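You operate a simulated robot arm through the tools that you are given. There is no shell and no other tool.

Carry out the task below with a simulated robot arm. There is one attempt and no reset: what you move stays moved.

JOB
Swap the tube with grey ends for the one with teal ends.
Fine: close the green tap first, park the grey FEED end in the black holder and the OUT end in the green one, fit FEED to FEED and OUT to OUT, open the tap last.

Only the result counts: the job must be done as asked and must still hold three seconds after the hand-in. Knocking over, shifting, dropping, spilling or breaking anything else fails it.

ROBOT AND FRAMES
A 7-joint arm with a four-finger gripper, fixed in place. Base frame: the origin is at the foot of the arm, x ahead of it, y to its left, z up. Lengths are in mm, angles in rad, forces in N, time in s.
Its first joint turns from -1.204 to 3.002 rad. Payload 3.67 kg.
The TCP is the grasp point between the finger pads, 28 mm short of the fingertips. In the tool frame z runs along the fingers and y along their closing line. Largest opening 112 mm; the body of the gripper starts 73 mm behind the TCP.
Orientation is that of the tool frame in the base frame, as [roll, pitch, yaw] about the fixed x, y, z axes, in that order (R = Rz(yaw) Ry(pitch) Rx(roll)). With the fingers straight down and closing along the base's y, the tool's x points along the base's -x, its y along +y and its z along -z.

CONTROLS
- The arm moves only by the tool step_arm. Its argument "deltas" is one flat list of numbers, 7 for each row, row after row: the shift along the base's x, y, z in mm, then the turn, a rotation vector about the base's x, y, z in rad, then the gripper command, from -1 (shut) to 1 (fully open), values between in proportion. In form: [tx, ty, tz, rx, ry, rz, gripper, tx, ty, tz, rx, ry, rz, gripper, ...]. A call has 1 to 20 rows; each row shifts and turns the commanded pose from where the row before left it. Each row takes 0.2 s and may step no farther than 50 mm and 0.15 rad from the row before; otherwise, or with a gripper value out of range, the whole call is refused. A pose out of reach is approached as far as the arm can. The call stops where the force on the tool passes 40 N (or 10 N more than at its start, if that is more) or the arm is blocked; 0.2 s more then pass. Each finger halts on what it meets, pressing with about 22 N; the grip force reading is that of the motor and also rises with nothing between the fingers. The clock runs only during rows and for 0.2 s after the last one: add rows that do not move to give the fingers time. It gives the time, the measured TCP pose, the force on the tool (base axes), the opening and the grip force at its end, in the units of the frame above (readings bear some noise), with the torque about the TCP (base axes, N m) and any sound that the robot's microphone picked up.
- Cameras (640 x 400 px; columns grow to the right, rows downward): "scene" is fixed at [49.8, -498.1, 1619.5]; the picture's right is [-0.28, -0.96, 0.00], its down [-0.41, 0.12, -0.90] and it looks along [0.87, -0.25, -0.43] (base axes); focal length 325 px, centre (320, 200). "wrist" rides on the gripper at [60, -18, -104] in the tool frame; the picture's right is [0.29, 0.96, 0.00], its down [-0.80, 0.24, -0.55] and it looks along [-0.53, 0.16, 0.83] (tool axes); focal length 234 px, centre (320, 200). There is no depth. A picture from a camera that has moved, and an enlarged one, comes with that camera's place and axes in the base frame and with its lens.
- get_image(camera): a new picture of that camera. No time passes.
- slide_trunk(by): slides the trunk up (or, below 0, down) by that many mm; the arm rides with it, the base frame stays. It gives what a move gives, with no picture.
- close_up(camera, box): a new picture of the part [left, top, right, bottom] of that camera's present view, enlarged. No time passes.
- sign_off(): hands the job in; it is judged then, once.

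Nothing tells you positions but the pictures and the camera data. Unless the task says otherwise, let go and move clear before handing in.

The tools are called after "Call:" as name(argument=value, ...) on one line, values as JSON. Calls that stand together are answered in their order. step_arm: Moves the arm, as the interface text tells. Its arguments: {"type":"object","properties":{"deltas":{"type":"array"}},"required":["deltas"]} The other tools are called the same way: slide_trunk (by) slides the trunk up or down; get_image (camera) takes a picture; close_up (camera, box) takes an enlarged picture of a part of a camera's view; sign_off () hands the job in.

At the start:

```text
clock: 0.0
eef_pos: [512.4, -716.8, 1515.3]
orientation: [3.141, -0.001, -3.141]
contact_force: [-0.8, -0.4, 0.0]
torque: [0.02, 0.02, 0.03]
opening: 111.9
finger_force: 0.0
trunk travel left (down, up): [-700.0, 140.0]
```

scene: 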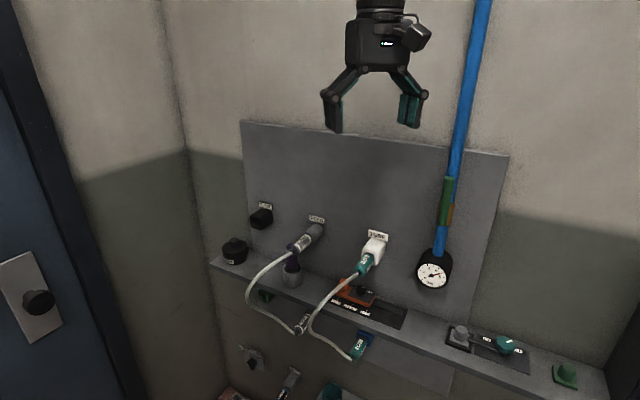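
wrist: 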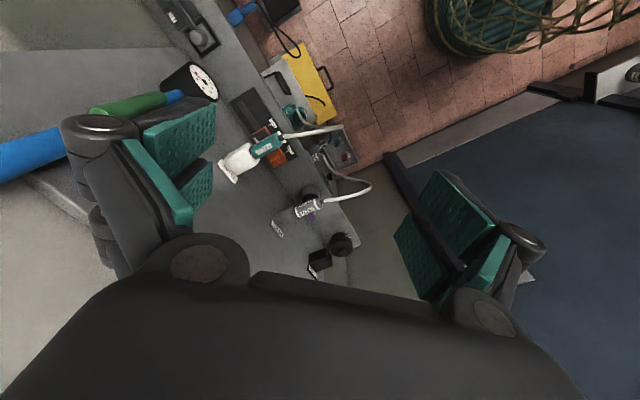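

I see a panel with two tubes, a ledge with holders, a gauge and what look like tap controls. I'll take enlarged pictures first, to identify each part before moving anything.

Call:
close_up(camera="scene", box=[210, 180, 410, 305])

Call:
close_up(camera="scene", box=[220, 275, 420, 400])

Call:
close_up(camera="scene", box=[400, 170, 600, 295])

Call:
close_up(camera="scene", box=[420, 275, 620, 400])

Call:
close_up(camera="wrist", box=[200, 80, 400, 205])

Call:
close_up(camera="wrist", box=[230, 160, 390, 260])

```text
3.20 times, centred on (310, 242) of scene
camera zoom: at [49.8, -498.1, 1619.5], right [-0.28, -0.96, 0.0], down [-0.41, 0.12, -0.9], along [0.87, -0.25, -0.43], focal length 1039 px, centre (352, 64)
```

zoom: 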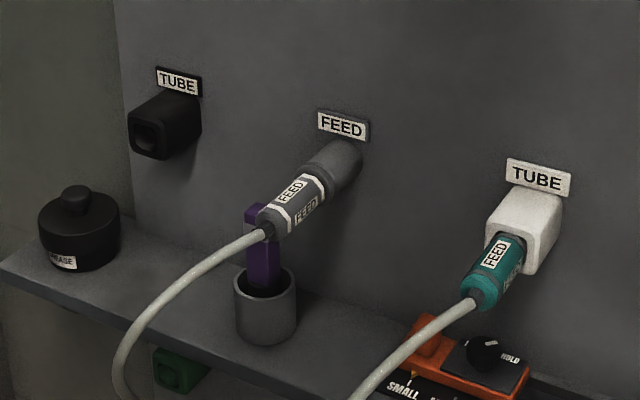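

```text
3.20 times, centred on (320, 338) of scene
camera zoom: at [49.8, -498.1, 1619.5], right [-0.28, -0.96, 0.0], down [-0.41, 0.12, -0.9], along [0.87, -0.25, -0.43], focal length 1039 px, centre (320, -240)
```

zoom: 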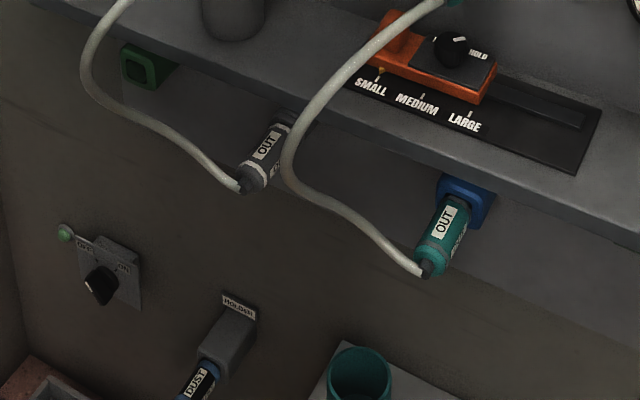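

```text
3.20 times, centred on (500, 232) of scene
camera zoom: at [49.8, -498.1, 1619.5], right [-0.28, -0.96, 0.0], down [-0.41, 0.12, -0.9], along [0.87, -0.25, -0.43], focal length 1039 px, centre (-256, 96)
```

zoom: 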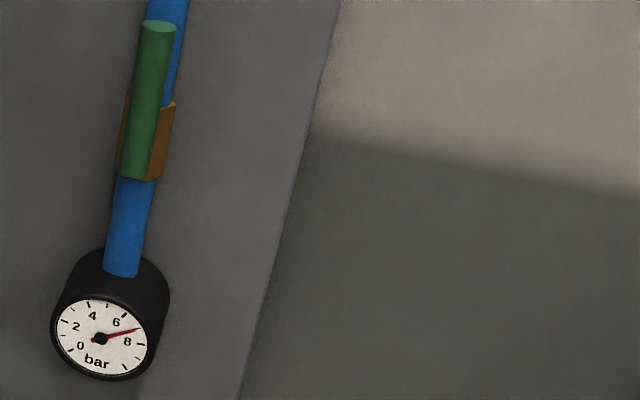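

```text
3.20 times, centred on (520, 338) of scene
camera zoom: at [49.8, -498.1, 1619.5], right [-0.28, -0.96, 0.0], down [-0.41, 0.12, -0.9], along [0.87, -0.25, -0.43], focal length 1039 px, centre (-320, -240)
```

zoom: 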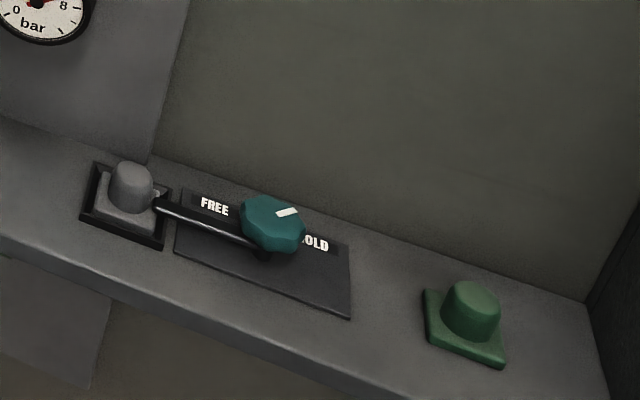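

```text
3.20 times, centred on (300, 142) of wrist
camera zoom: at [453.1, -735.6, 1619.9], right [-0.29, 0.96, 0.0], down [0.8, 0.24, 0.55], along [0.53, 0.16, -0.83], focal length 749 px, centre (384, 384)
```

zoom: 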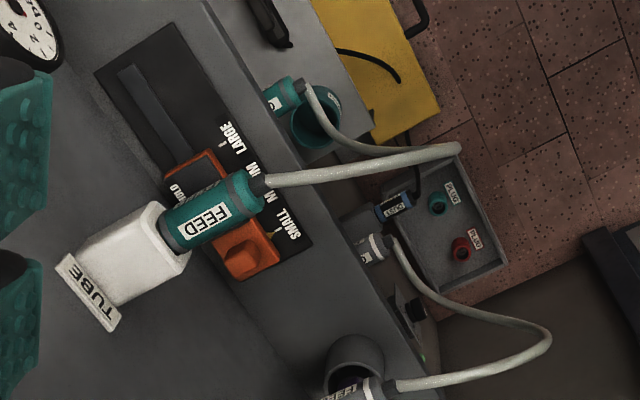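

```text
4.00 times, centred on (310, 210) of wrist
camera zoom: at [453.1, -735.6, 1619.9], right [-0.29, 0.96, 0.0], down [0.8, 0.24, 0.55], along [0.53, 0.16, -0.83], focal length 937 px, centre (360, 160)
```

zoom: 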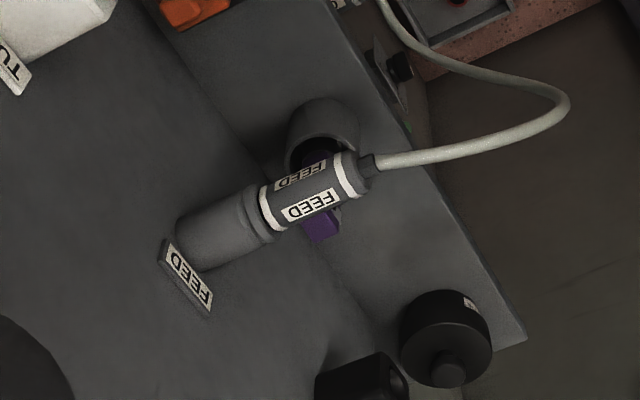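

I take the panel to be a wall about 1136 mm from the base, with outward normal roughly (-0.72, 0.70, 0). The grey tube's FEED and OUT plugs stick straight out of it, one above and one below a ledge. I'll back off a little and turn the tool square to the wall for better views.

Call:
step_arm(deltas=[-15.5, 15, 0, 0, 0, -0.1285, 1, -15.5, 15, 0, 0, 0, -0.1285, 1, -15.5, 15, 0, 0, 0, -0.1285, 1, -15.5, 15, 0, 0, 0, -0.1285, 1, -15.5, 15, 0, 0, 0, -0.1285, 1, -15.5, 15, 0, 0, 0, -0.1285, 1, 0, 0, 0, -0.0912, -0.0938, 0, 1, 0, 0, 0, -0.0912, -0.0938, 0, 1, 0, 0, 0, -0.0912, -0.0938, 0, 1, 0, 0, 0, -0.0912, -0.0938, 0, 1, 0, 0, 0, -0.0912, -0.0938, 0, 1, 0, 0, 0, -0.0912, -0.0938, 0, 1])

Call:
get_image(camera="wrist")

Call:
get_image(camera="scene")

```text
clock: 2.8
eef_pos: [414.8, -647.8, 1485.6]
orientation: [3.069, 0.736, 2.311]
contact_force: [0.0, -1.1, 0.1]
torque: [0.0, -0.01, -0.03]
opening: 111.7
finger_force: 0.1
trunk travel left (down, up): [-700.0, 140.0]
stopped in row 12: the arm was blocked; the commanded pose is now the measured one
```

```text
taken
camera wrist: at [320.6, -582.8, 1522.4], right [0.53, 0.84, -0.14], down [0.29, -0.02, 0.96], along [0.8, -0.55, -0.25], focal length 234 px, centre (320, 200)
```

wrist: 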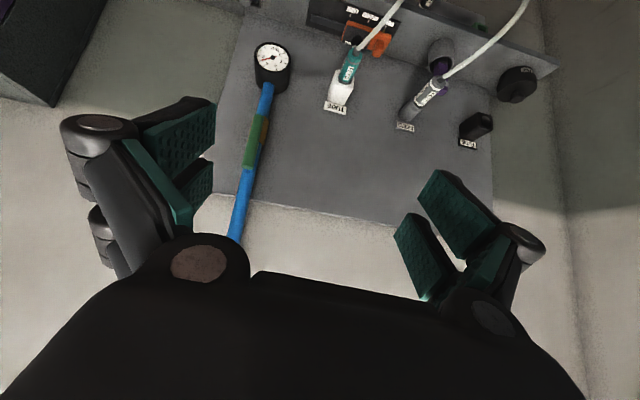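

```text
taken
```

scene: 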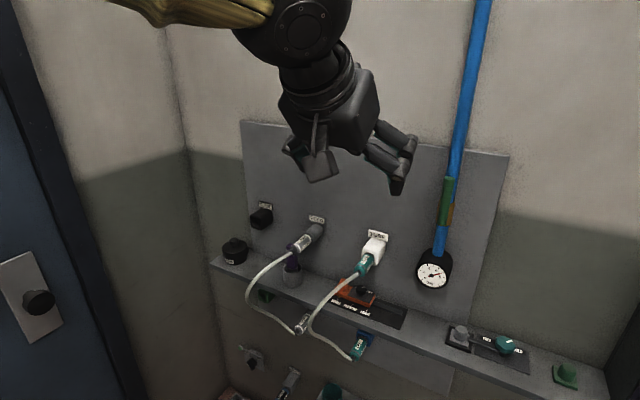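

The tool stopped just short of the last tilt step, but this is a good frontal view of the panel. I'll enlarge it to read the parts and measure them.

Call:
close_up(camera="wrist", box=[220, 30, 320, 180])

Call:
close_up(camera="wrist", box=[300, 0, 420, 120])

Call:
close_up(camera="wrist", box=[380, 20, 560, 160])

Call:
slide_trunk(by=-150)

Call:
get_image(camera="wrist")

```text
2.67 times, centred on (270, 105) of wrist
camera zoom: at [320.6, -582.8, 1522.4], right [0.53, 0.84, -0.14], down [0.29, -0.02, 0.96], along [0.8, -0.55, -0.25], focal length 624 px, centre (453, 453)
```

zoom: 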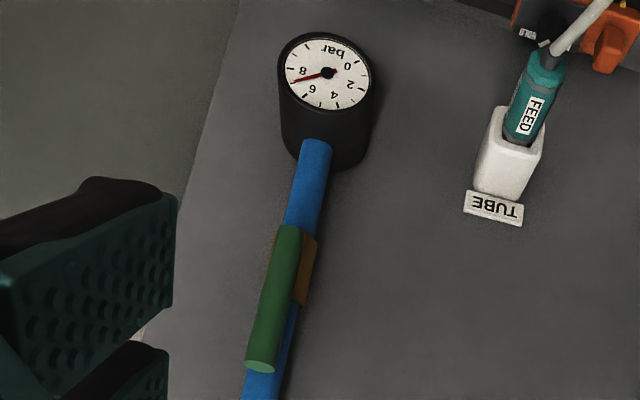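

```text
3.33 times, centred on (360, 60) of wrist
camera zoom: at [320.6, -582.8, 1522.4], right [0.53, 0.84, -0.14], down [0.29, -0.02, 0.96], along [0.8, -0.55, -0.25], focal length 781 px, centre (187, 667)
```

zoom: 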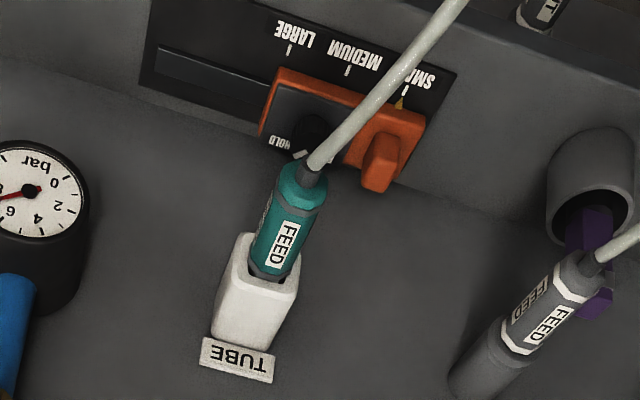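

```text
2.86 times, centred on (470, 90) of wrist
camera zoom: at [320.6, -582.8, 1522.4], right [0.53, 0.84, -0.14], down [0.29, -0.02, 0.96], along [0.8, -0.55, -0.25], focal length 669 px, centre (-109, 514)
```

zoom: 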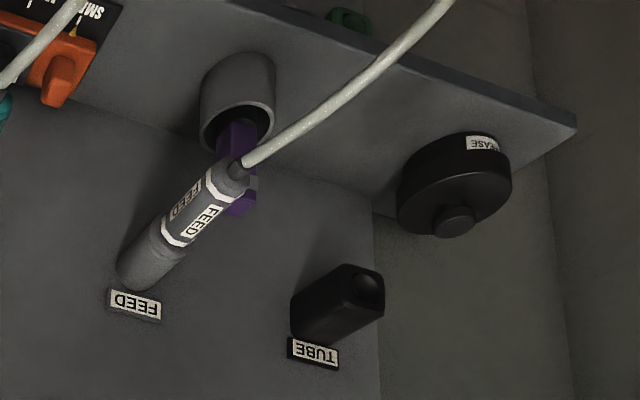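

```text
clock: 4.5
eef_pos: [413.7, -648.0, 1336.7]
orientation: [3.07, 0.738, 2.31]
contact_force: [0.5, 0.3, 0.5]
torque: [0.02, 0.04, 0.0]
opening: 112.1
finger_force: 0.1
trunk travel left (down, up): [-550.0, 290.0]
```

```text
taken
camera wrist: at [320.6, -582.3, 1373.0], right [0.53, 0.84, -0.14], down [0.29, -0.02, 0.96], along [0.8, -0.55, -0.25], focal length 234 px, centre (320, 200)
```

wrist: 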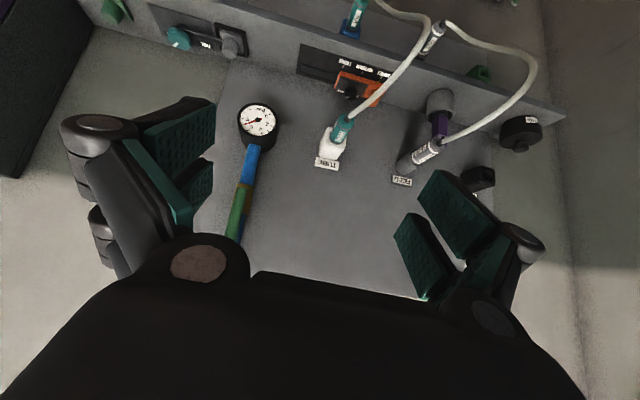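

The trunk move worked. I'll enlarge this view, then lower further to see the sockets under the ledge.

Call:
close_up(camera="wrist", box=[80, 0, 290, 130])

Call:
close_up(camera="wrist", box=[290, 0, 450, 100])

Call:
slide_trunk(by=-300)

Call:
get_image(camera="wrist")

Call:
get_image(camera="scene")

```text
3.05 times, centred on (185, 65) of wrist
camera zoom: at [320.6, -582.3, 1373.0], right [0.53, 0.84, -0.14], down [0.29, -0.02, 0.96], along [0.8, -0.55, -0.25], focal length 714 px, centre (731, 611)
```

zoom: 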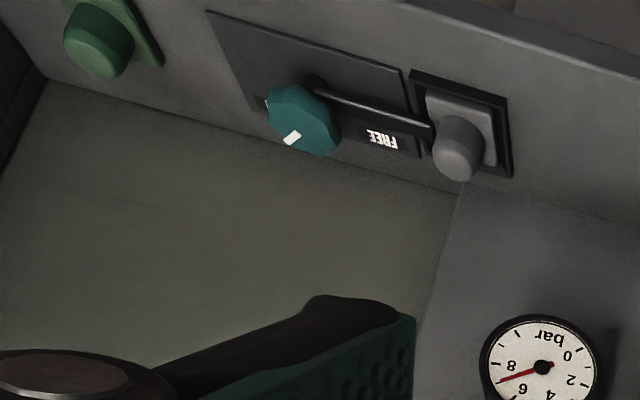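

```text
4.00 times, centred on (370, 50) of wrist
camera zoom: at [320.6, -582.3, 1373.0], right [0.53, 0.84, -0.14], down [0.29, -0.02, 0.96], along [0.8, -0.55, -0.25], focal length 937 px, centre (120, 800)
```

zoom: 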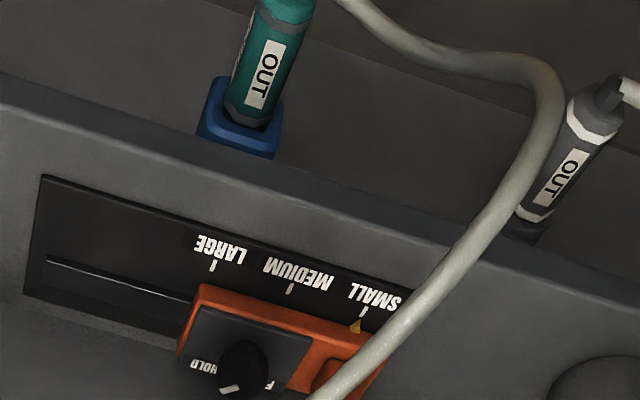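

```text
clock: 7.5
eef_pos: [415.4, -649.0, 1036.8]
orientation: [3.07, 0.737, 2.311]
contact_force: [0.0, 0.2, -0.1]
torque: [-0.05, 0.02, -0.02]
opening: 112.0
finger_force: 0.1
trunk travel left (down, up): [-250.0, 590.0]
```

```text
taken
camera wrist: at [320.6, -582.3, 1072.9], right [0.53, 0.84, -0.14], down [0.29, -0.02, 0.96], along [0.8, -0.55, -0.25], focal length 234 px, centre (320, 200)
```

wrist: 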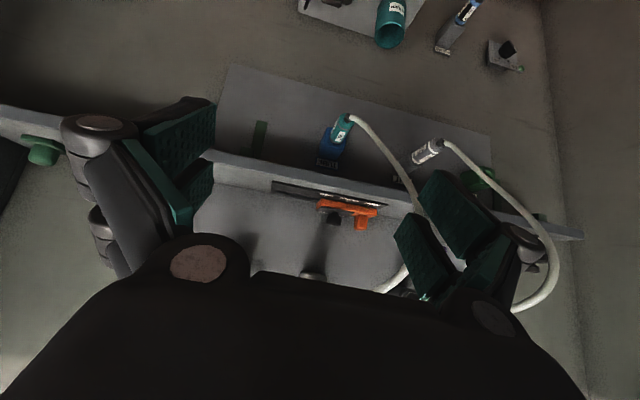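

```text
taken
```

scene: 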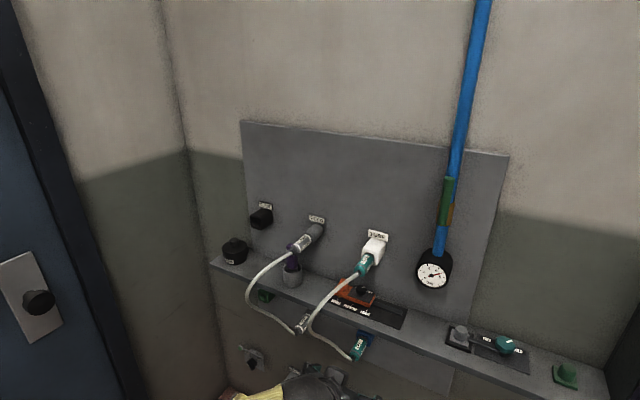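

Below the ledge there is another green object left of the blue holder. I'll enlarge that area.

Call:
close_up(camera="wrist", box=[210, 60, 370, 180])

Call:
close_up(camera="wrist", box=[360, 100, 580, 250])

Call:
close_up(camera="wrist", box=[290, 0, 540, 90])

Call:
close_up(camera="wrist", box=[0, 90, 120, 190])

```text
3.33 times, centred on (290, 120) of wrist
camera zoom: at [320.6, -582.3, 1072.9], right [0.53, 0.84, -0.14], down [0.29, -0.02, 0.96], along [0.8, -0.55, -0.25], focal length 781 px, centre (420, 467)
```

zoom: 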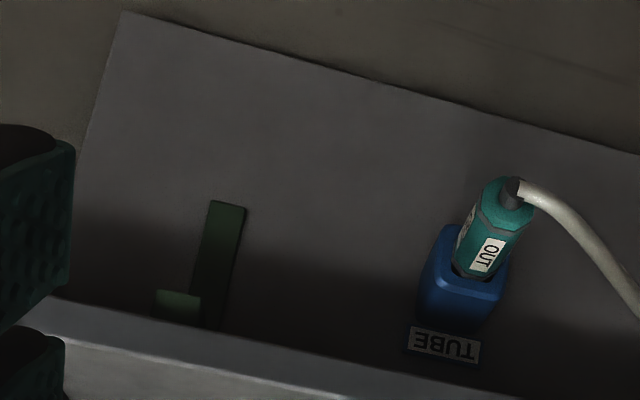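

```text
2.67 times, centred on (470, 175) of wrist
camera zoom: at [320.6, -582.3, 1072.9], right [0.53, 0.84, -0.14], down [0.29, -0.02, 0.96], along [0.8, -0.55, -0.25], focal length 624 px, centre (-80, 267)
```

zoom: 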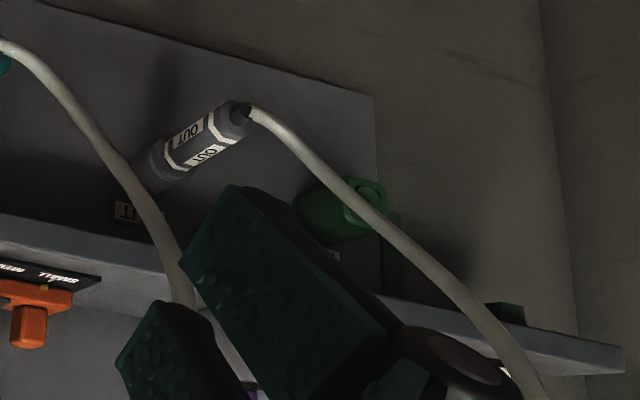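

```text
2.56 times, centred on (415, 45) of wrist
camera zoom: at [320.6, -582.3, 1072.9], right [0.53, 0.84, -0.14], down [0.29, -0.02, 0.96], along [0.8, -0.55, -0.25], focal length 600 px, centre (77, 597)
```

zoom: 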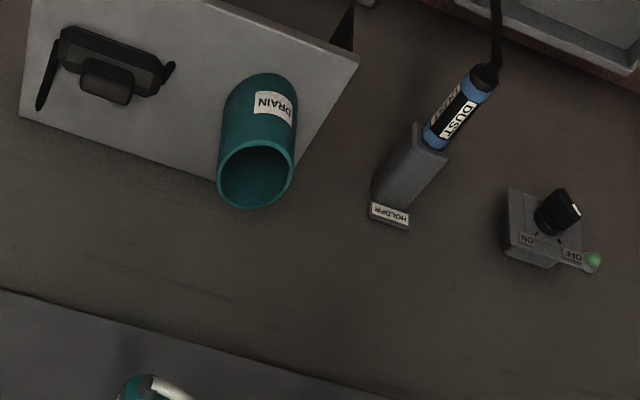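

```text
4.00 times, centred on (60, 140) of wrist
camera zoom: at [320.6, -582.3, 1072.9], right [0.53, 0.84, -0.14], down [0.29, -0.02, 0.96], along [0.8, -0.55, -0.25], focal length 937 px, centre (1360, 440)
```

zoom: 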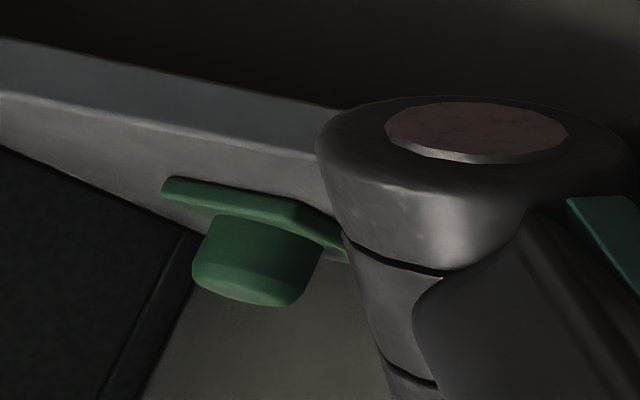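

Lowering the trunk more gives a straight-on view of the lower panel.

Call:
slide_trunk(by=-180)

Call:
get_image(camera="wrist")

Call:
close_up(camera="wrist", box=[200, 150, 360, 270])

Call:
close_up(camera="wrist", box=[340, 150, 560, 290])

Call:
close_up(camera="wrist", box=[220, 0, 480, 130])

```text
clock: 9.6
eef_pos: [415.2, -647.2, 856.6]
orientation: [3.071, 0.735, 2.311]
contact_force: [0.1, -0.3, -0.2]
torque: [0.01, -0.05, 0.02]
opening: 112.2
finger_force: 0.1
trunk travel left (down, up): [-70.0, 770.0]
```

```text
taken
camera wrist: at [320.6, -582.2, 892.9], right [0.53, 0.84, -0.14], down [0.29, -0.02, 0.96], along [0.8, -0.55, -0.25], focal length 234 px, centre (320, 200)
```

wrist: 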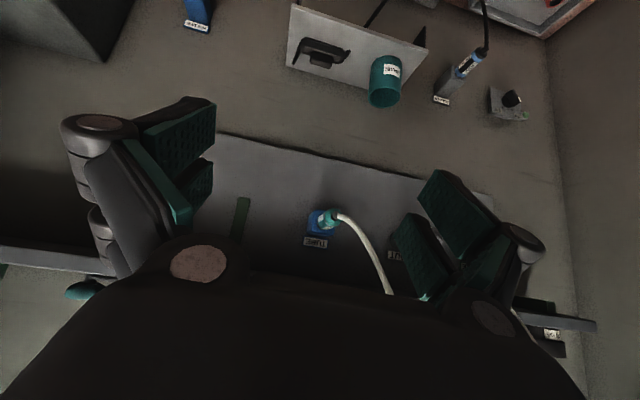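

```text
3.33 times, centred on (280, 210) of wrist
camera zoom: at [320.6, -582.2, 892.9], right [0.53, 0.84, -0.14], down [0.29, -0.02, 0.96], along [0.8, -0.55, -0.25], focal length 781 px, centre (453, 167)
```

zoom: 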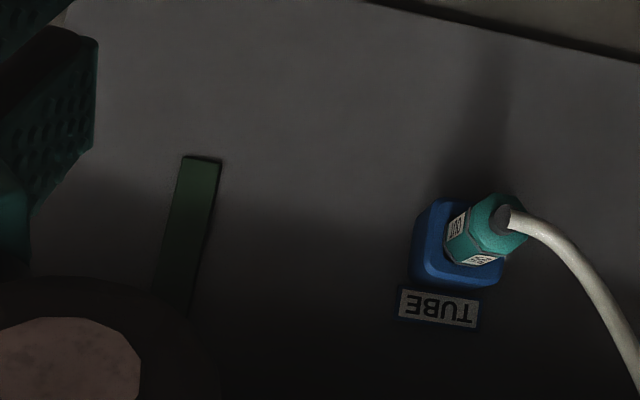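

```text
2.86 times, centred on (450, 220) of wrist
camera zoom: at [320.6, -582.2, 892.9], right [0.53, 0.84, -0.14], down [0.29, -0.02, 0.96], along [0.8, -0.55, -0.25], focal length 669 px, centre (-51, 143)
```

zoom: 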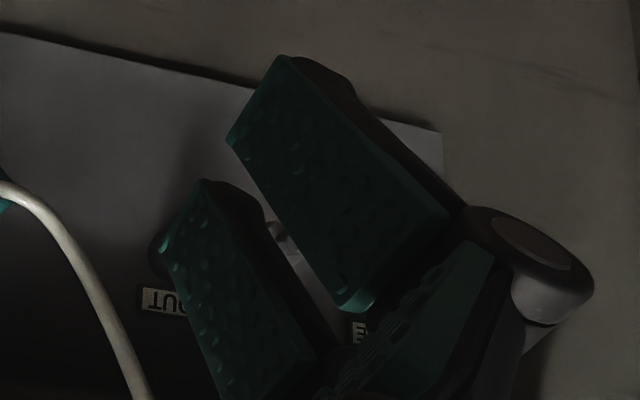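

```text
2.46 times, centred on (350, 65) of wrist
camera zoom: at [320.6, -582.2, 892.9], right [0.53, 0.84, -0.14], down [0.29, -0.02, 0.96], along [0.8, -0.55, -0.25], focal length 576 px, centre (246, 532)
```

zoom: 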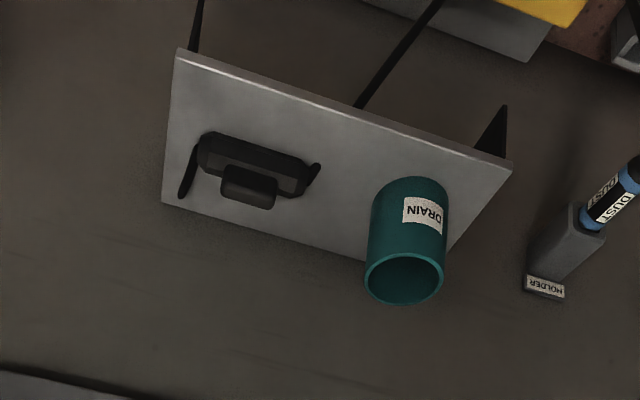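

My gripper hides the top of that green strip. I'll raise the trunk partway for a clearer line of sight.

Call:
slide_trunk(by=80)

Call:
get_image(camera="wrist")

Call:
close_up(camera="wrist", box=[200, 120, 360, 240])

Call:
close_up(camera="wrist", box=[360, 130, 560, 270])

```text
clock: 10.7
eef_pos: [415.7, -649.8, 935.9]
orientation: [3.07, 0.736, 2.311]
contact_force: [0.7, 0.1, 0.4]
torque: [-0.01, 0.0, 0.0]
opening: 112.0
finger_force: 0.1
trunk travel left (down, up): [-150.0, 690.0]
```

```text
taken
camera wrist: at [320.7, -582.3, 972.6], right [0.53, 0.84, -0.14], down [0.29, -0.02, 0.96], along [0.8, -0.55, -0.25], focal length 234 px, centre (320, 200)
```

wrist: 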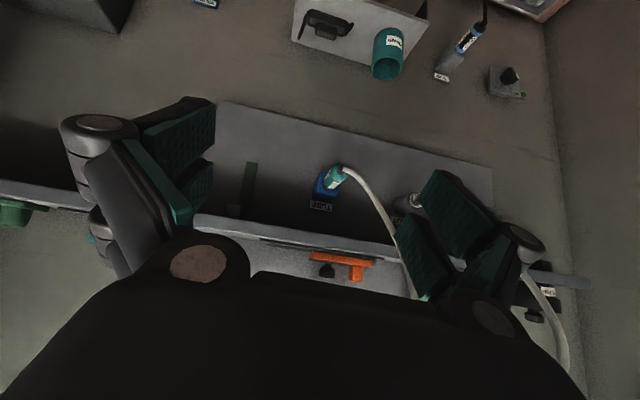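

```text
3.33 times, centred on (280, 180) of wrist
camera zoom: at [320.7, -582.3, 972.6], right [0.53, 0.84, -0.14], down [0.29, -0.02, 0.96], along [0.8, -0.55, -0.25], focal length 781 px, centre (453, 267)
```

zoom: 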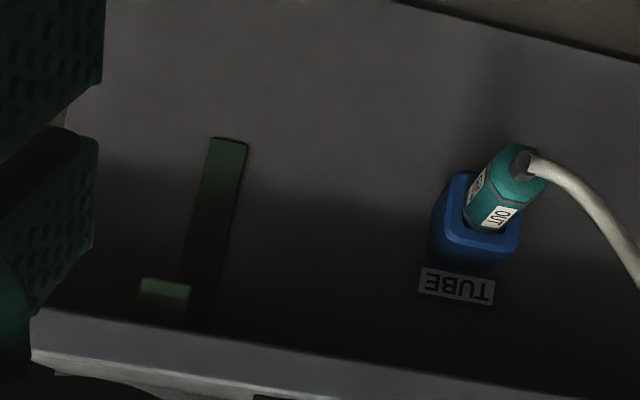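

```text
2.86 times, centred on (460, 200) of wrist
camera zoom: at [320.7, -582.3, 972.6], right [0.53, 0.84, -0.14], down [0.29, -0.02, 0.96], along [0.8, -0.55, -0.25], focal length 669 px, centre (-80, 200)
```

zoom: 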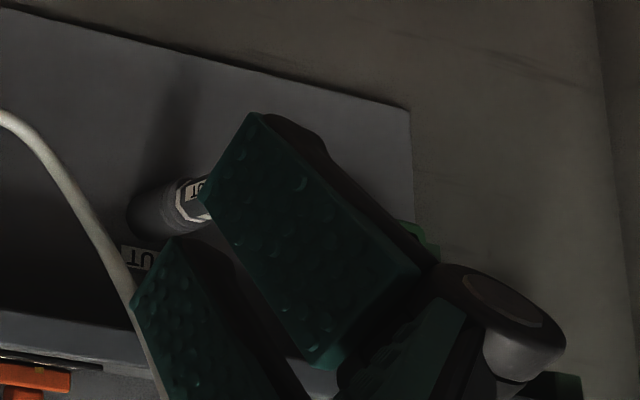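

I believe the green strips below are only ledge brackets, so the "green tap" is the green lever on the blue pipe by the gauge. Next I'll test how far the tool can tilt toward horizontal, staying clear of the wall.

Call:
step_arm(deltas=[0, 0, 30, -0.07, -0.0717, 0, 1, 0, 0, 30, -0.07, -0.0717, 0, 1, 0, 0, 30, -0.07, -0.0717, 0, 1])

```text
clock: 11.7
eef_pos: [409.5, -680.1, 985.2]
orientation: [2.932, 0.963, 2.184]
contact_force: [-0.2, -0.6, -0.2]
torque: [-0.02, -0.02, 0.01]
opening: 111.7
finger_force: 0.0
trunk travel left (down, up): [-150.0, 690.0]
stopped in row 3: the arm was blocked; the commanded pose is now the measured one
```

The tool can tilt further, though it hits a limit when tucked in this close. I'll raise the trunk to the open area above the plugs and reach out more to find a comfortable working pose.

Call:
slide_trunk(by=330)

Call:
step_arm(deltas=[24, -23, 0, 0, 0, 0, 1, 24, -23, 0, 0, 0, 0, 1, 24, -23, 0, 0, 0, 0, 1])

Call:
get_image(camera="wrist")

Call:
get_image(camera="scene")

```text
clock: 15.0
eef_pos: [409.1, -680.6, 1315.3]
orientation: [2.937, 0.966, 2.185]
contact_force: [-0.5, -0.2, 0.8]
torque: [0.02, 0.0, 0.01]
opening: 112.2
finger_force: 0.1
trunk travel left (down, up): [-480.0, 360.0]
```

```text
clock: 15.8
eef_pos: [481.1, -751.7, 1315.5]
orientation: [2.936, 0.963, 2.185]
contact_force: [0.9, -0.2, -0.4]
torque: [0.03, 0.01, 0.04]
opening: 111.9
finger_force: 0.0
trunk travel left (down, up): [-480.0, 360.0]
```

```text
taken
camera wrist: at [384.0, -681.4, 1323.7], right [0.58, 0.81, -0.13], down [0.08, 0.1, 0.99], along [0.81, -0.58, -0.01], focal length 234 px, centre (320, 200)
```

wrist: 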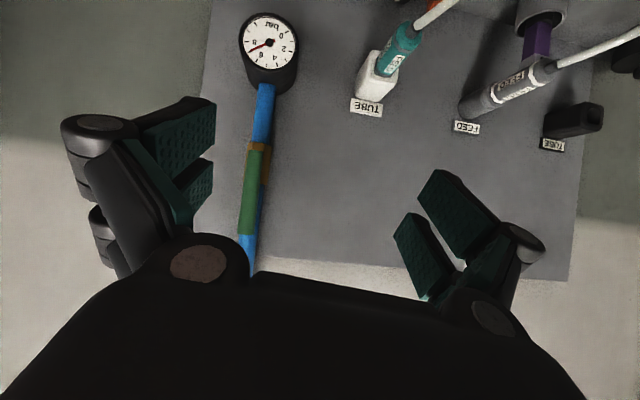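

```text
taken
```

scene: 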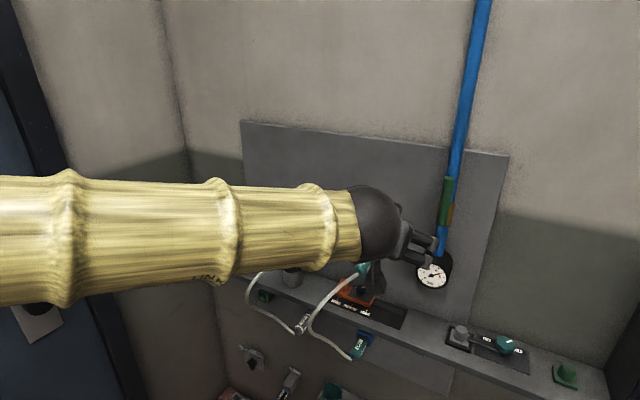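

The tool now reaches out freely. I'll enlarge the tap and gauge.

Call:
close_up(camera="wrist", box=[200, 110, 310, 270])

Call:
close_up(camera="wrist", box=[340, 0, 640, 170])

```text
2.50 times, centred on (255, 190) of wrist
camera zoom: at [384.0, -681.4, 1323.7], right [0.58, 0.81, -0.13], down [0.08, 0.1, 0.99], along [0.81, -0.58, -0.01], focal length 585 px, centre (482, 225)
```

zoom: 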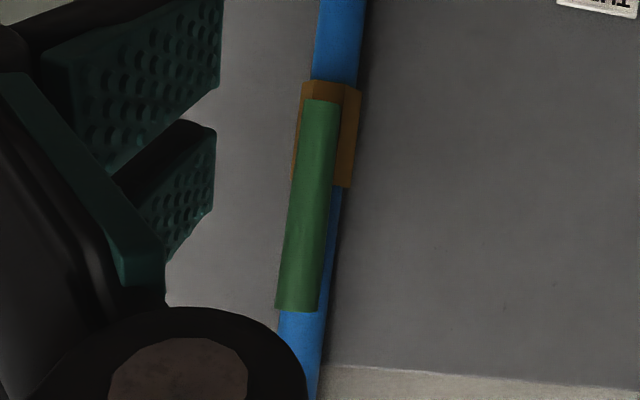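

```text
2.13 times, centred on (490, 85) of wrist
camera zoom: at [384.0, -681.4, 1323.7], right [0.58, 0.81, -0.13], down [0.08, 0.1, 0.99], along [0.81, -0.58, -0.01], focal length 500 px, centre (-43, 445)
```

zoom: 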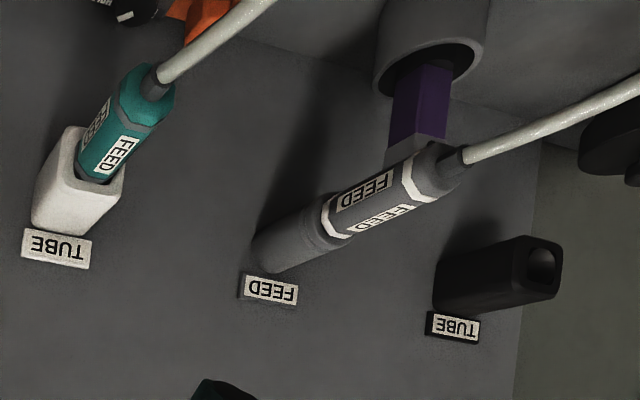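

Using the wall labels I refined the wall direction to about 45.4° (e ≈ (0.702, 0.712), outward n ≈ (-0.712, 0.702)). The tap lever is about 60 mm off the wall with its pivot near z 1281. I'll square the tool, shut the fingers and hover in front of the lever.

Call:
step_arm(deltas=[0, 0, 0, -0.0674, 0.0149, 0.0022, 1, 0, 0, 0, -0.0674, 0.0149, 0.0022, 1, 9, -20, 18, 0, 0, 0, -1, 9, -20, 18, 0, 0, 0, -1, 9, -25, 18, 0, 0, 0, -1])

Call:
get_image(camera="wrist")

Call:
close_up(camera="scene", box=[360, 130, 520, 300])

```text
clock: 17.0
eef_pos: [508.7, -815.9, 1368.9]
orientation: [-3.141, 1.049, 2.365]
contact_force: [0.1, -0.4, -1.4]
torque: [0.01, 0.01, 0.0]
opening: 0.2
finger_force: 21.5
trunk travel left (down, up): [-480.0, 360.0]
```

```text
taken
camera wrist: at [411.0, -745.0, 1369.6], right [0.57, 0.78, -0.25], down [0.11, 0.23, 0.97], along [0.82, -0.58, 0.04], focal length 234 px, centre (320, 200)
```

wrist: 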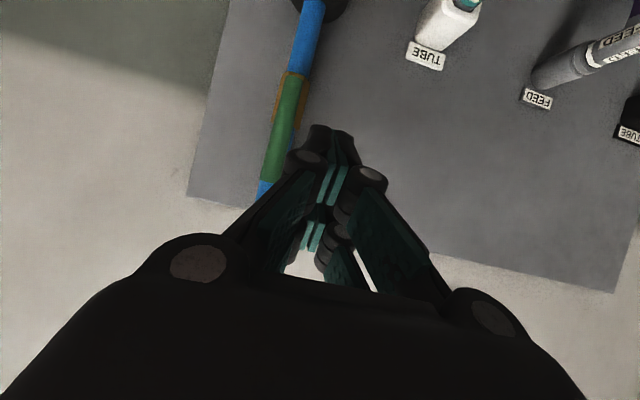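

```text
2.35 times, centred on (440, 215) of scene
camera zoom: at [49.8, -498.1, 1619.5], right [-0.28, -0.96, 0.0], down [-0.41, 0.12, -0.9], along [0.87, -0.25, -0.43], focal length 764 px, centre (38, 165)
```

zoom: 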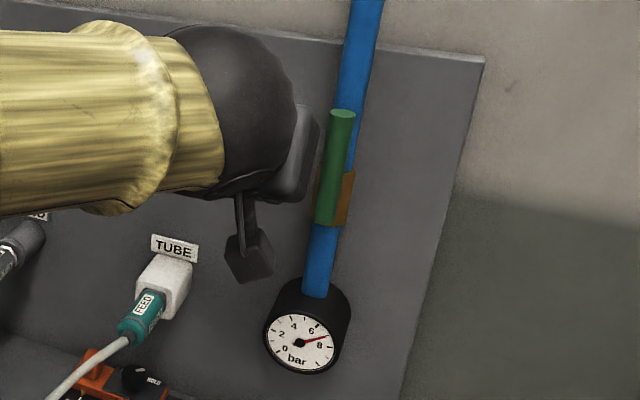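

The tool is square to the wall with fingers shut, in front of and left of the lever. I'll zoom in to confirm the lever's position.

Call:
close_up(camera="wrist", box=[230, 40, 360, 210])

```text
2.35 times, centred on (295, 125) of wrist
camera zoom: at [411.0, -745.0, 1369.6], right [0.57, 0.78, -0.25], down [0.11, 0.23, 0.97], along [0.82, -0.58, 0.04], focal length 551 px, centre (379, 376)
```

zoom: 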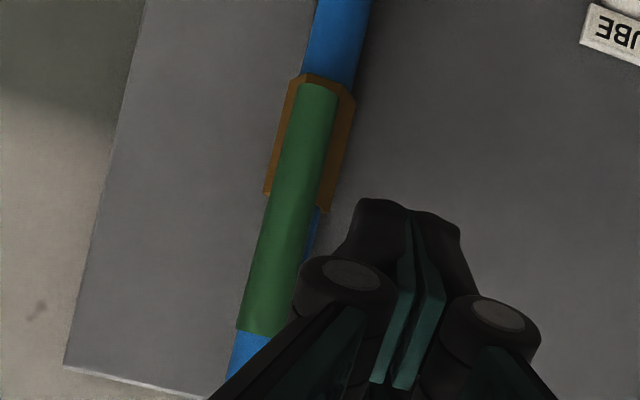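

The wrist views put the lever at about e=-260, z from 1266 to 1374. I'll advance the shut fingers beside it on the left, then check the view before pushing.

Call:
step_arm(deltas=[21, -20.7, 0, 0, 0, 0, -1, 21, -20.7, 0, 0, 0, 0, -1, 21, -20.7, 0, 0, 0, 0, -1, 20, -19.7, 0, 0, 0, 0, -1])

Call:
get_image(camera="wrist")

Call:
close_up(camera="scene", box=[360, 130, 520, 300])

```text
clock: 18.0
eef_pos: [593.8, -897.0, 1369.1]
orientation: [3.141, 1.046, 2.365]
contact_force: [0.3, -0.1, -0.3]
torque: [0.0, 0.0, 0.02]
opening: 0.2
finger_force: 21.8
trunk travel left (down, up): [-480.0, 360.0]
```

```text
taken
camera wrist: at [496.2, -826.7, 1370.2], right [0.57, 0.78, -0.25], down [0.11, 0.23, 0.97], along [0.82, -0.58, 0.04], focal length 234 px, centre (320, 200)
```

wrist: 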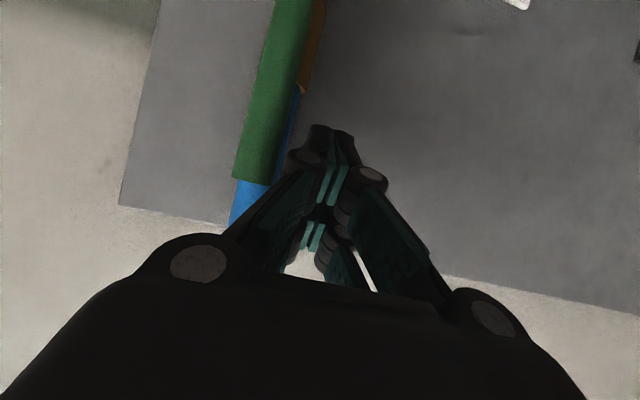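

```text
2.35 times, centred on (440, 215) of scene
camera zoom: at [49.8, -498.1, 1619.5], right [-0.28, -0.96, 0.0], down [-0.41, 0.12, -0.9], along [0.87, -0.25, -0.43], focal length 764 px, centre (38, 165)
```

zoom: 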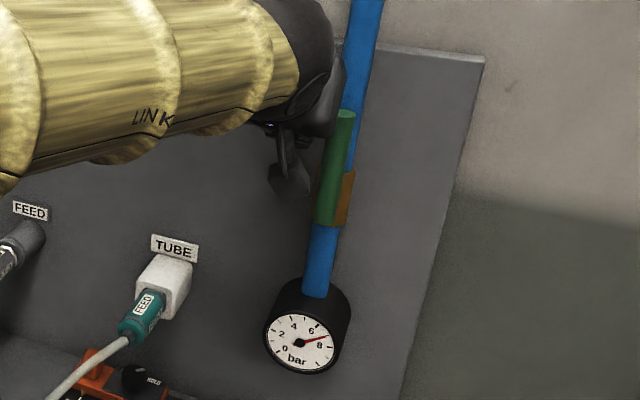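

The fingers sit left of the lever, clear of it. I'll push it gently to the right (clockwise, the usual closing way) and watch the force.

Call:
step_arm(deltas=[-5.6, -5.7, 0, 0, 0, 0, -1, -5.8, -5.9, 0, 0, 0, 0, -1, -4.7, -4.8, 1, 0, 0, 0, -1, -4.7, -4.8, 1, 0, 0, 0, -1, -4.7, -4.8, 0, 0, 0, 0, -1, -4.7, -4.8, 0, 0, 0, 0, -1])

Call:
get_image(camera="wrist")

Call:
close_up(camera="scene", box=[360, 130, 520, 300])

```text
clock: 19.4
eef_pos: [559.2, -926.7, 1372.0]
orientation: [-3.138, 1.049, 2.367]
contact_force: [-0.5, -0.5, 0.5]
torque: [0.01, 0.01, 0.02]
opening: 0.1
finger_force: 22.6
trunk travel left (down, up): [-480.0, 360.0]
```

```text
taken
camera wrist: at [462.8, -856.3, 1372.5], right [0.57, 0.78, -0.25], down [0.11, 0.23, 0.97], along [0.82, -0.58, 0.05], focal length 234 px, centre (320, 200)
```

wrist: 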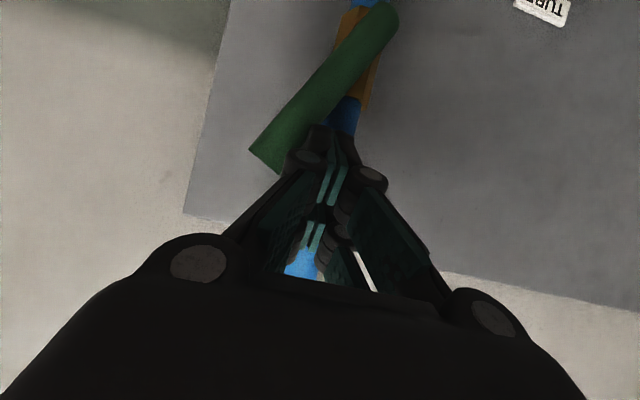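

```text
2.35 times, centred on (440, 215) of scene
camera zoom: at [49.8, -498.1, 1619.5], right [-0.28, -0.96, 0.0], down [-0.41, 0.12, -0.9], along [0.87, -0.25, -0.43], focal length 764 px, centre (38, 165)
```

zoom: 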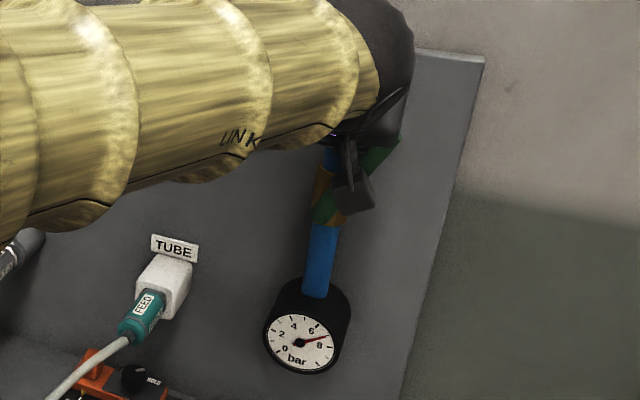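

The lever turns freely to the right. I'll follow its arc down toward horizontal.

Call:
step_arm(deltas=[-7.8, -7.9, -2, 0, 0, 0, -1, -8.9, -9.1, -4.7, 0, 0, 0, -1, -8.2, -8.3, -6.8, 0, 0, 0, -1, -7.3, -7.4, -8.7, 0, 0, 0, -1, -6.1, -6.2, -10.3, 0, 0, 0, -1, -4.7, -4.8, -11.8, 0, 0, 0, -1])

Call:
get_image(camera="wrist")

Call:
close_up(camera="scene", box=[360, 130, 520, 300])

```text
clock: 20.8
eef_pos: [517.8, -971.9, 1327.1]
orientation: [3.141, 1.049, 2.363]
contact_force: [-0.6, -0.5, -0.1]
torque: [-0.02, 0.01, 0.04]
opening: 0.1
finger_force: 22.5
trunk travel left (down, up): [-480.0, 360.0]
```

```text
taken
camera wrist: at [419.8, -900.6, 1328.3], right [0.57, 0.78, -0.25], down [0.11, 0.23, 0.97], along [0.82, -0.58, 0.05], focal length 234 px, centre (320, 200)
```

wrist: 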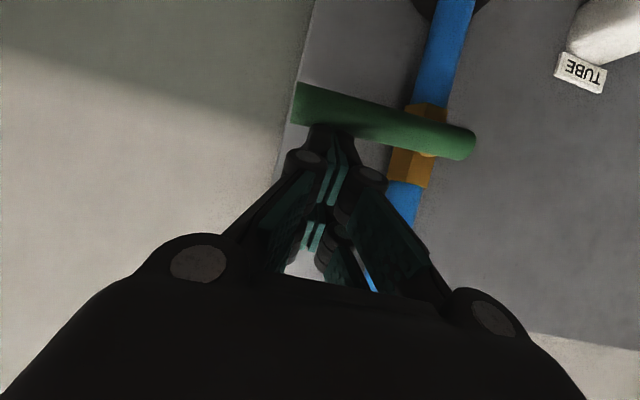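

```text
2.35 times, centred on (440, 215) of scene
camera zoom: at [49.8, -498.1, 1619.5], right [-0.28, -0.96, 0.0], down [-0.41, 0.12, -0.9], along [0.87, -0.25, -0.43], focal length 764 px, centre (38, 165)
```

zoom: 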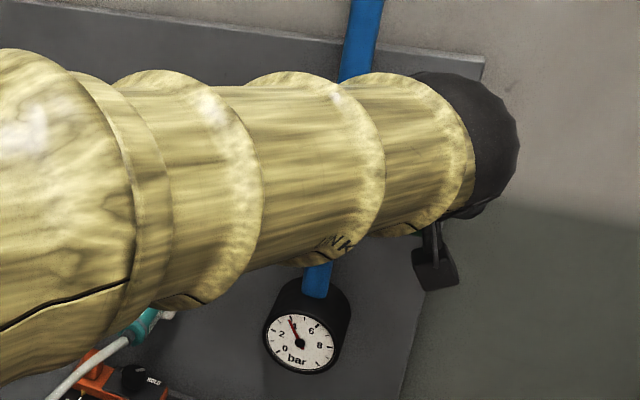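

The lever looks nearly horizontal and the gauge is falling. I'll press down a little more to feel for the end stop.

Call:
step_arm(deltas=[-1, -1, -3, 0, 0, 0, -1, -0.5, -0.5, -3, 0, 0, 0, -1, 0, 0, -2, 0, 0, 0, -1])

Call:
get_image(camera="wrist")

Call:
close_up(camera="scene", box=[360, 130, 520, 300])

```text
clock: 21.6
eef_pos: [516.3, -972.4, 1322.4]
orientation: [-3.138, 1.054, 2.369]
contact_force: [6.3, -12.7, 17.2]
torque: [-0.49, -0.35, 0.06]
opening: 6.0
finger_force: 35.2
trunk travel left (down, up): [-480.0, 360.0]
```

```text
taken
camera wrist: at [418.6, -901.8, 1322.9], right [0.57, 0.78, -0.25], down [0.11, 0.23, 0.97], along [0.81, -0.58, 0.05], focal length 234 px, centre (320, 200)
```

wrist: 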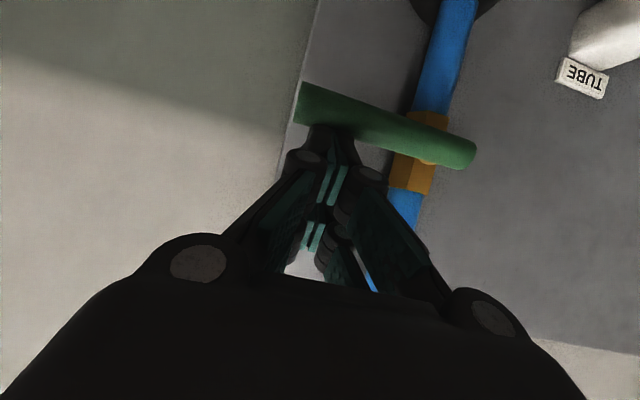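

```text
2.35 times, centred on (440, 215) of scene
camera zoom: at [49.8, -498.1, 1619.5], right [-0.28, -0.96, 0.0], down [-0.41, 0.12, -0.9], along [0.87, -0.25, -0.43], focal length 764 px, centre (38, 165)
```

zoom: 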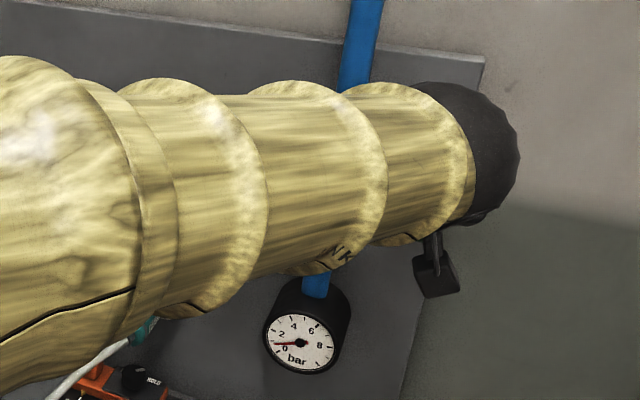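

The force shows the end stop and the gauge now reads about 0, so the tap is closed. I'll back off, open the fingers and move over in front of the FEED socket to measure it.

Call:
step_arm(deltas=[0, 0, 12, 0, 0, 0, -1, -35.6, 35, 0, 0, 0, 0, 0, -35.6, 35, 0, 0, 0, 0, 1, -35.6, 35, 0, 0, 0, 0, 1, -35.6, 35, 0, 0, 0, 0, 1, 32.9, 33.5, 0, 0, 0, 0, 1, 32.9, 33.5, 0, 0, 0, 0, 1, 32.9, 33.5, 0, 0, 0, 0, 1, 32.9, 33.5, 0, 0, 0, 0, 1, 32.9, 33.5, 0, 0, 0, 0, 1, 32.9, 33.5, 0, 0, 0, 0, 1, 32.9, 33.5, 0, 0, 0, 0, 1, 32.9, 33.5, 0, 0, 0, 0, 1])

Call:
slide_trunk(by=-100)

Call:
get_image(camera="wrist")

Call:
get_image(camera="scene")

```text
clock: 24.6
eef_pos: [633.1, -590.5, 1307.1]
orientation: [3.066, 0.999, 2.281]
contact_force: [-0.4, 0.0, -0.4]
torque: [0.0, -0.03, 0.03]
opening: 111.9
finger_force: 0.1
trunk travel left (down, up): [-480.0, 360.0]
stopped in row 13: the arm was blocked; the commanded pose is now the measured one
```

```text
clock: 25.9
eef_pos: [633.4, -588.2, 1208.2]
orientation: [3.069, 1.003, 2.282]
contact_force: [0.3, 0.0, 0.2]
torque: [0.02, 0.0, 0.04]
opening: 112.2
finger_force: 0.1
trunk travel left (down, up): [-380.0, 460.0]
```

```text
taken
camera wrist: at [537.5, -516.4, 1212.2], right [0.58, 0.79, -0.21], down [0.12, 0.17, 0.98], along [0.8, -0.59, 0.01], focal length 234 px, centre (320, 200)
```

wrist: 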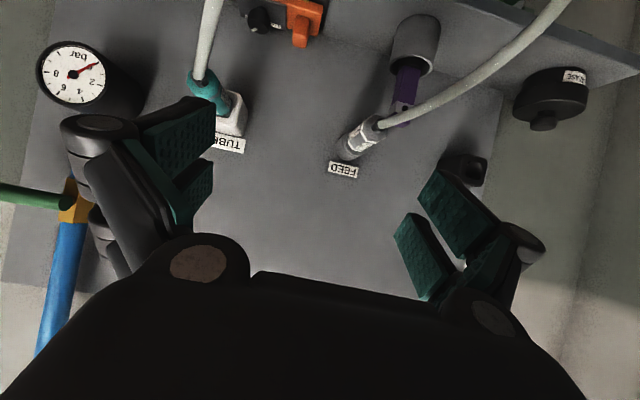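

```text
taken
```

scene: 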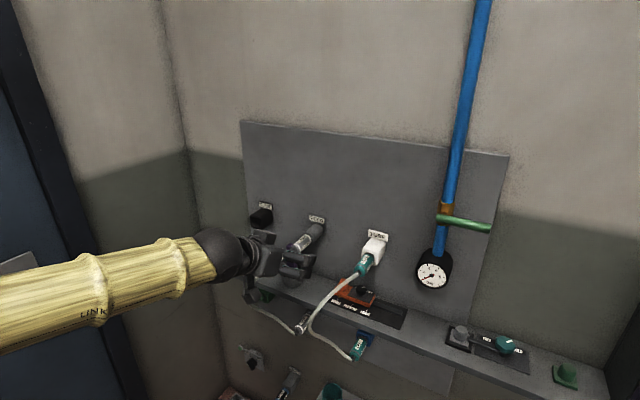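

The lever is horizontal and the tap is closed. I'll enlarge the FEED plug and the purple rod near it to judge clearance.

Call:
close_up(camera="wrist", box=[300, 0, 500, 190])

Call:
close_up(camera="wrist", box=[20, 20, 150, 130])

Call:
close_up(camera="scene", box=[230, 180, 350, 300])

```text
2.11 times, centred on (400, 95) of wrist
camera zoom: at [537.5, -516.4, 1212.2], right [0.58, 0.79, -0.21], down [0.12, 0.17, 0.98], along [0.8, -0.59, 0.01], focal length 493 px, centre (152, 421)
```

zoom: 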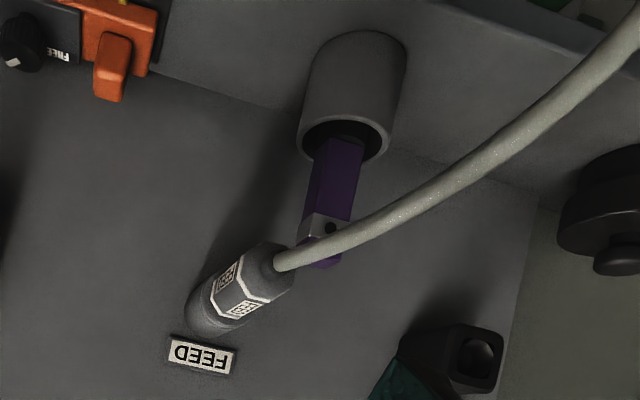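

```text
3.64 times, centred on (85, 75) of wrist
camera zoom: at [537.5, -516.4, 1212.2], right [0.58, 0.79, -0.21], down [0.12, 0.17, 0.98], along [0.8, -0.59, 0.01], focal length 852 px, centre (1174, 654)
```

zoom: 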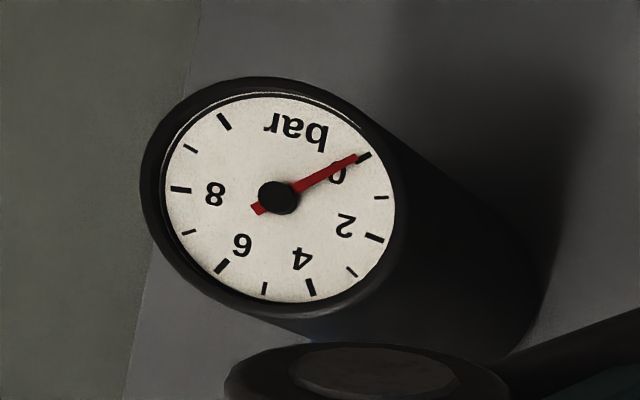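

```text
3.33 times, centred on (290, 240) of scene
camera zoom: at [49.8, -498.1, 1619.5], right [-0.28, -0.96, 0.0], down [-0.41, 0.12, -0.9], along [0.87, -0.25, -0.43], focal length 1082 px, centre (420, 67)
```

zoom: 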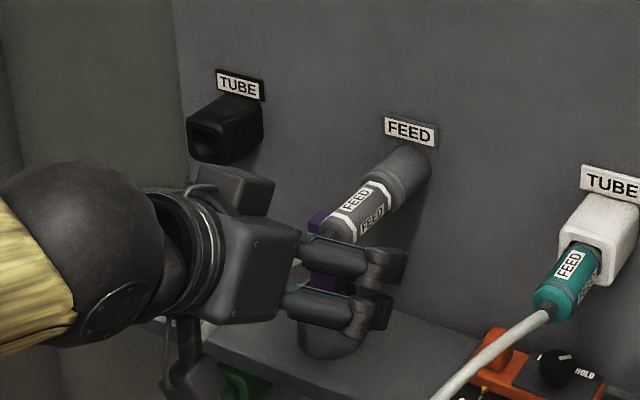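

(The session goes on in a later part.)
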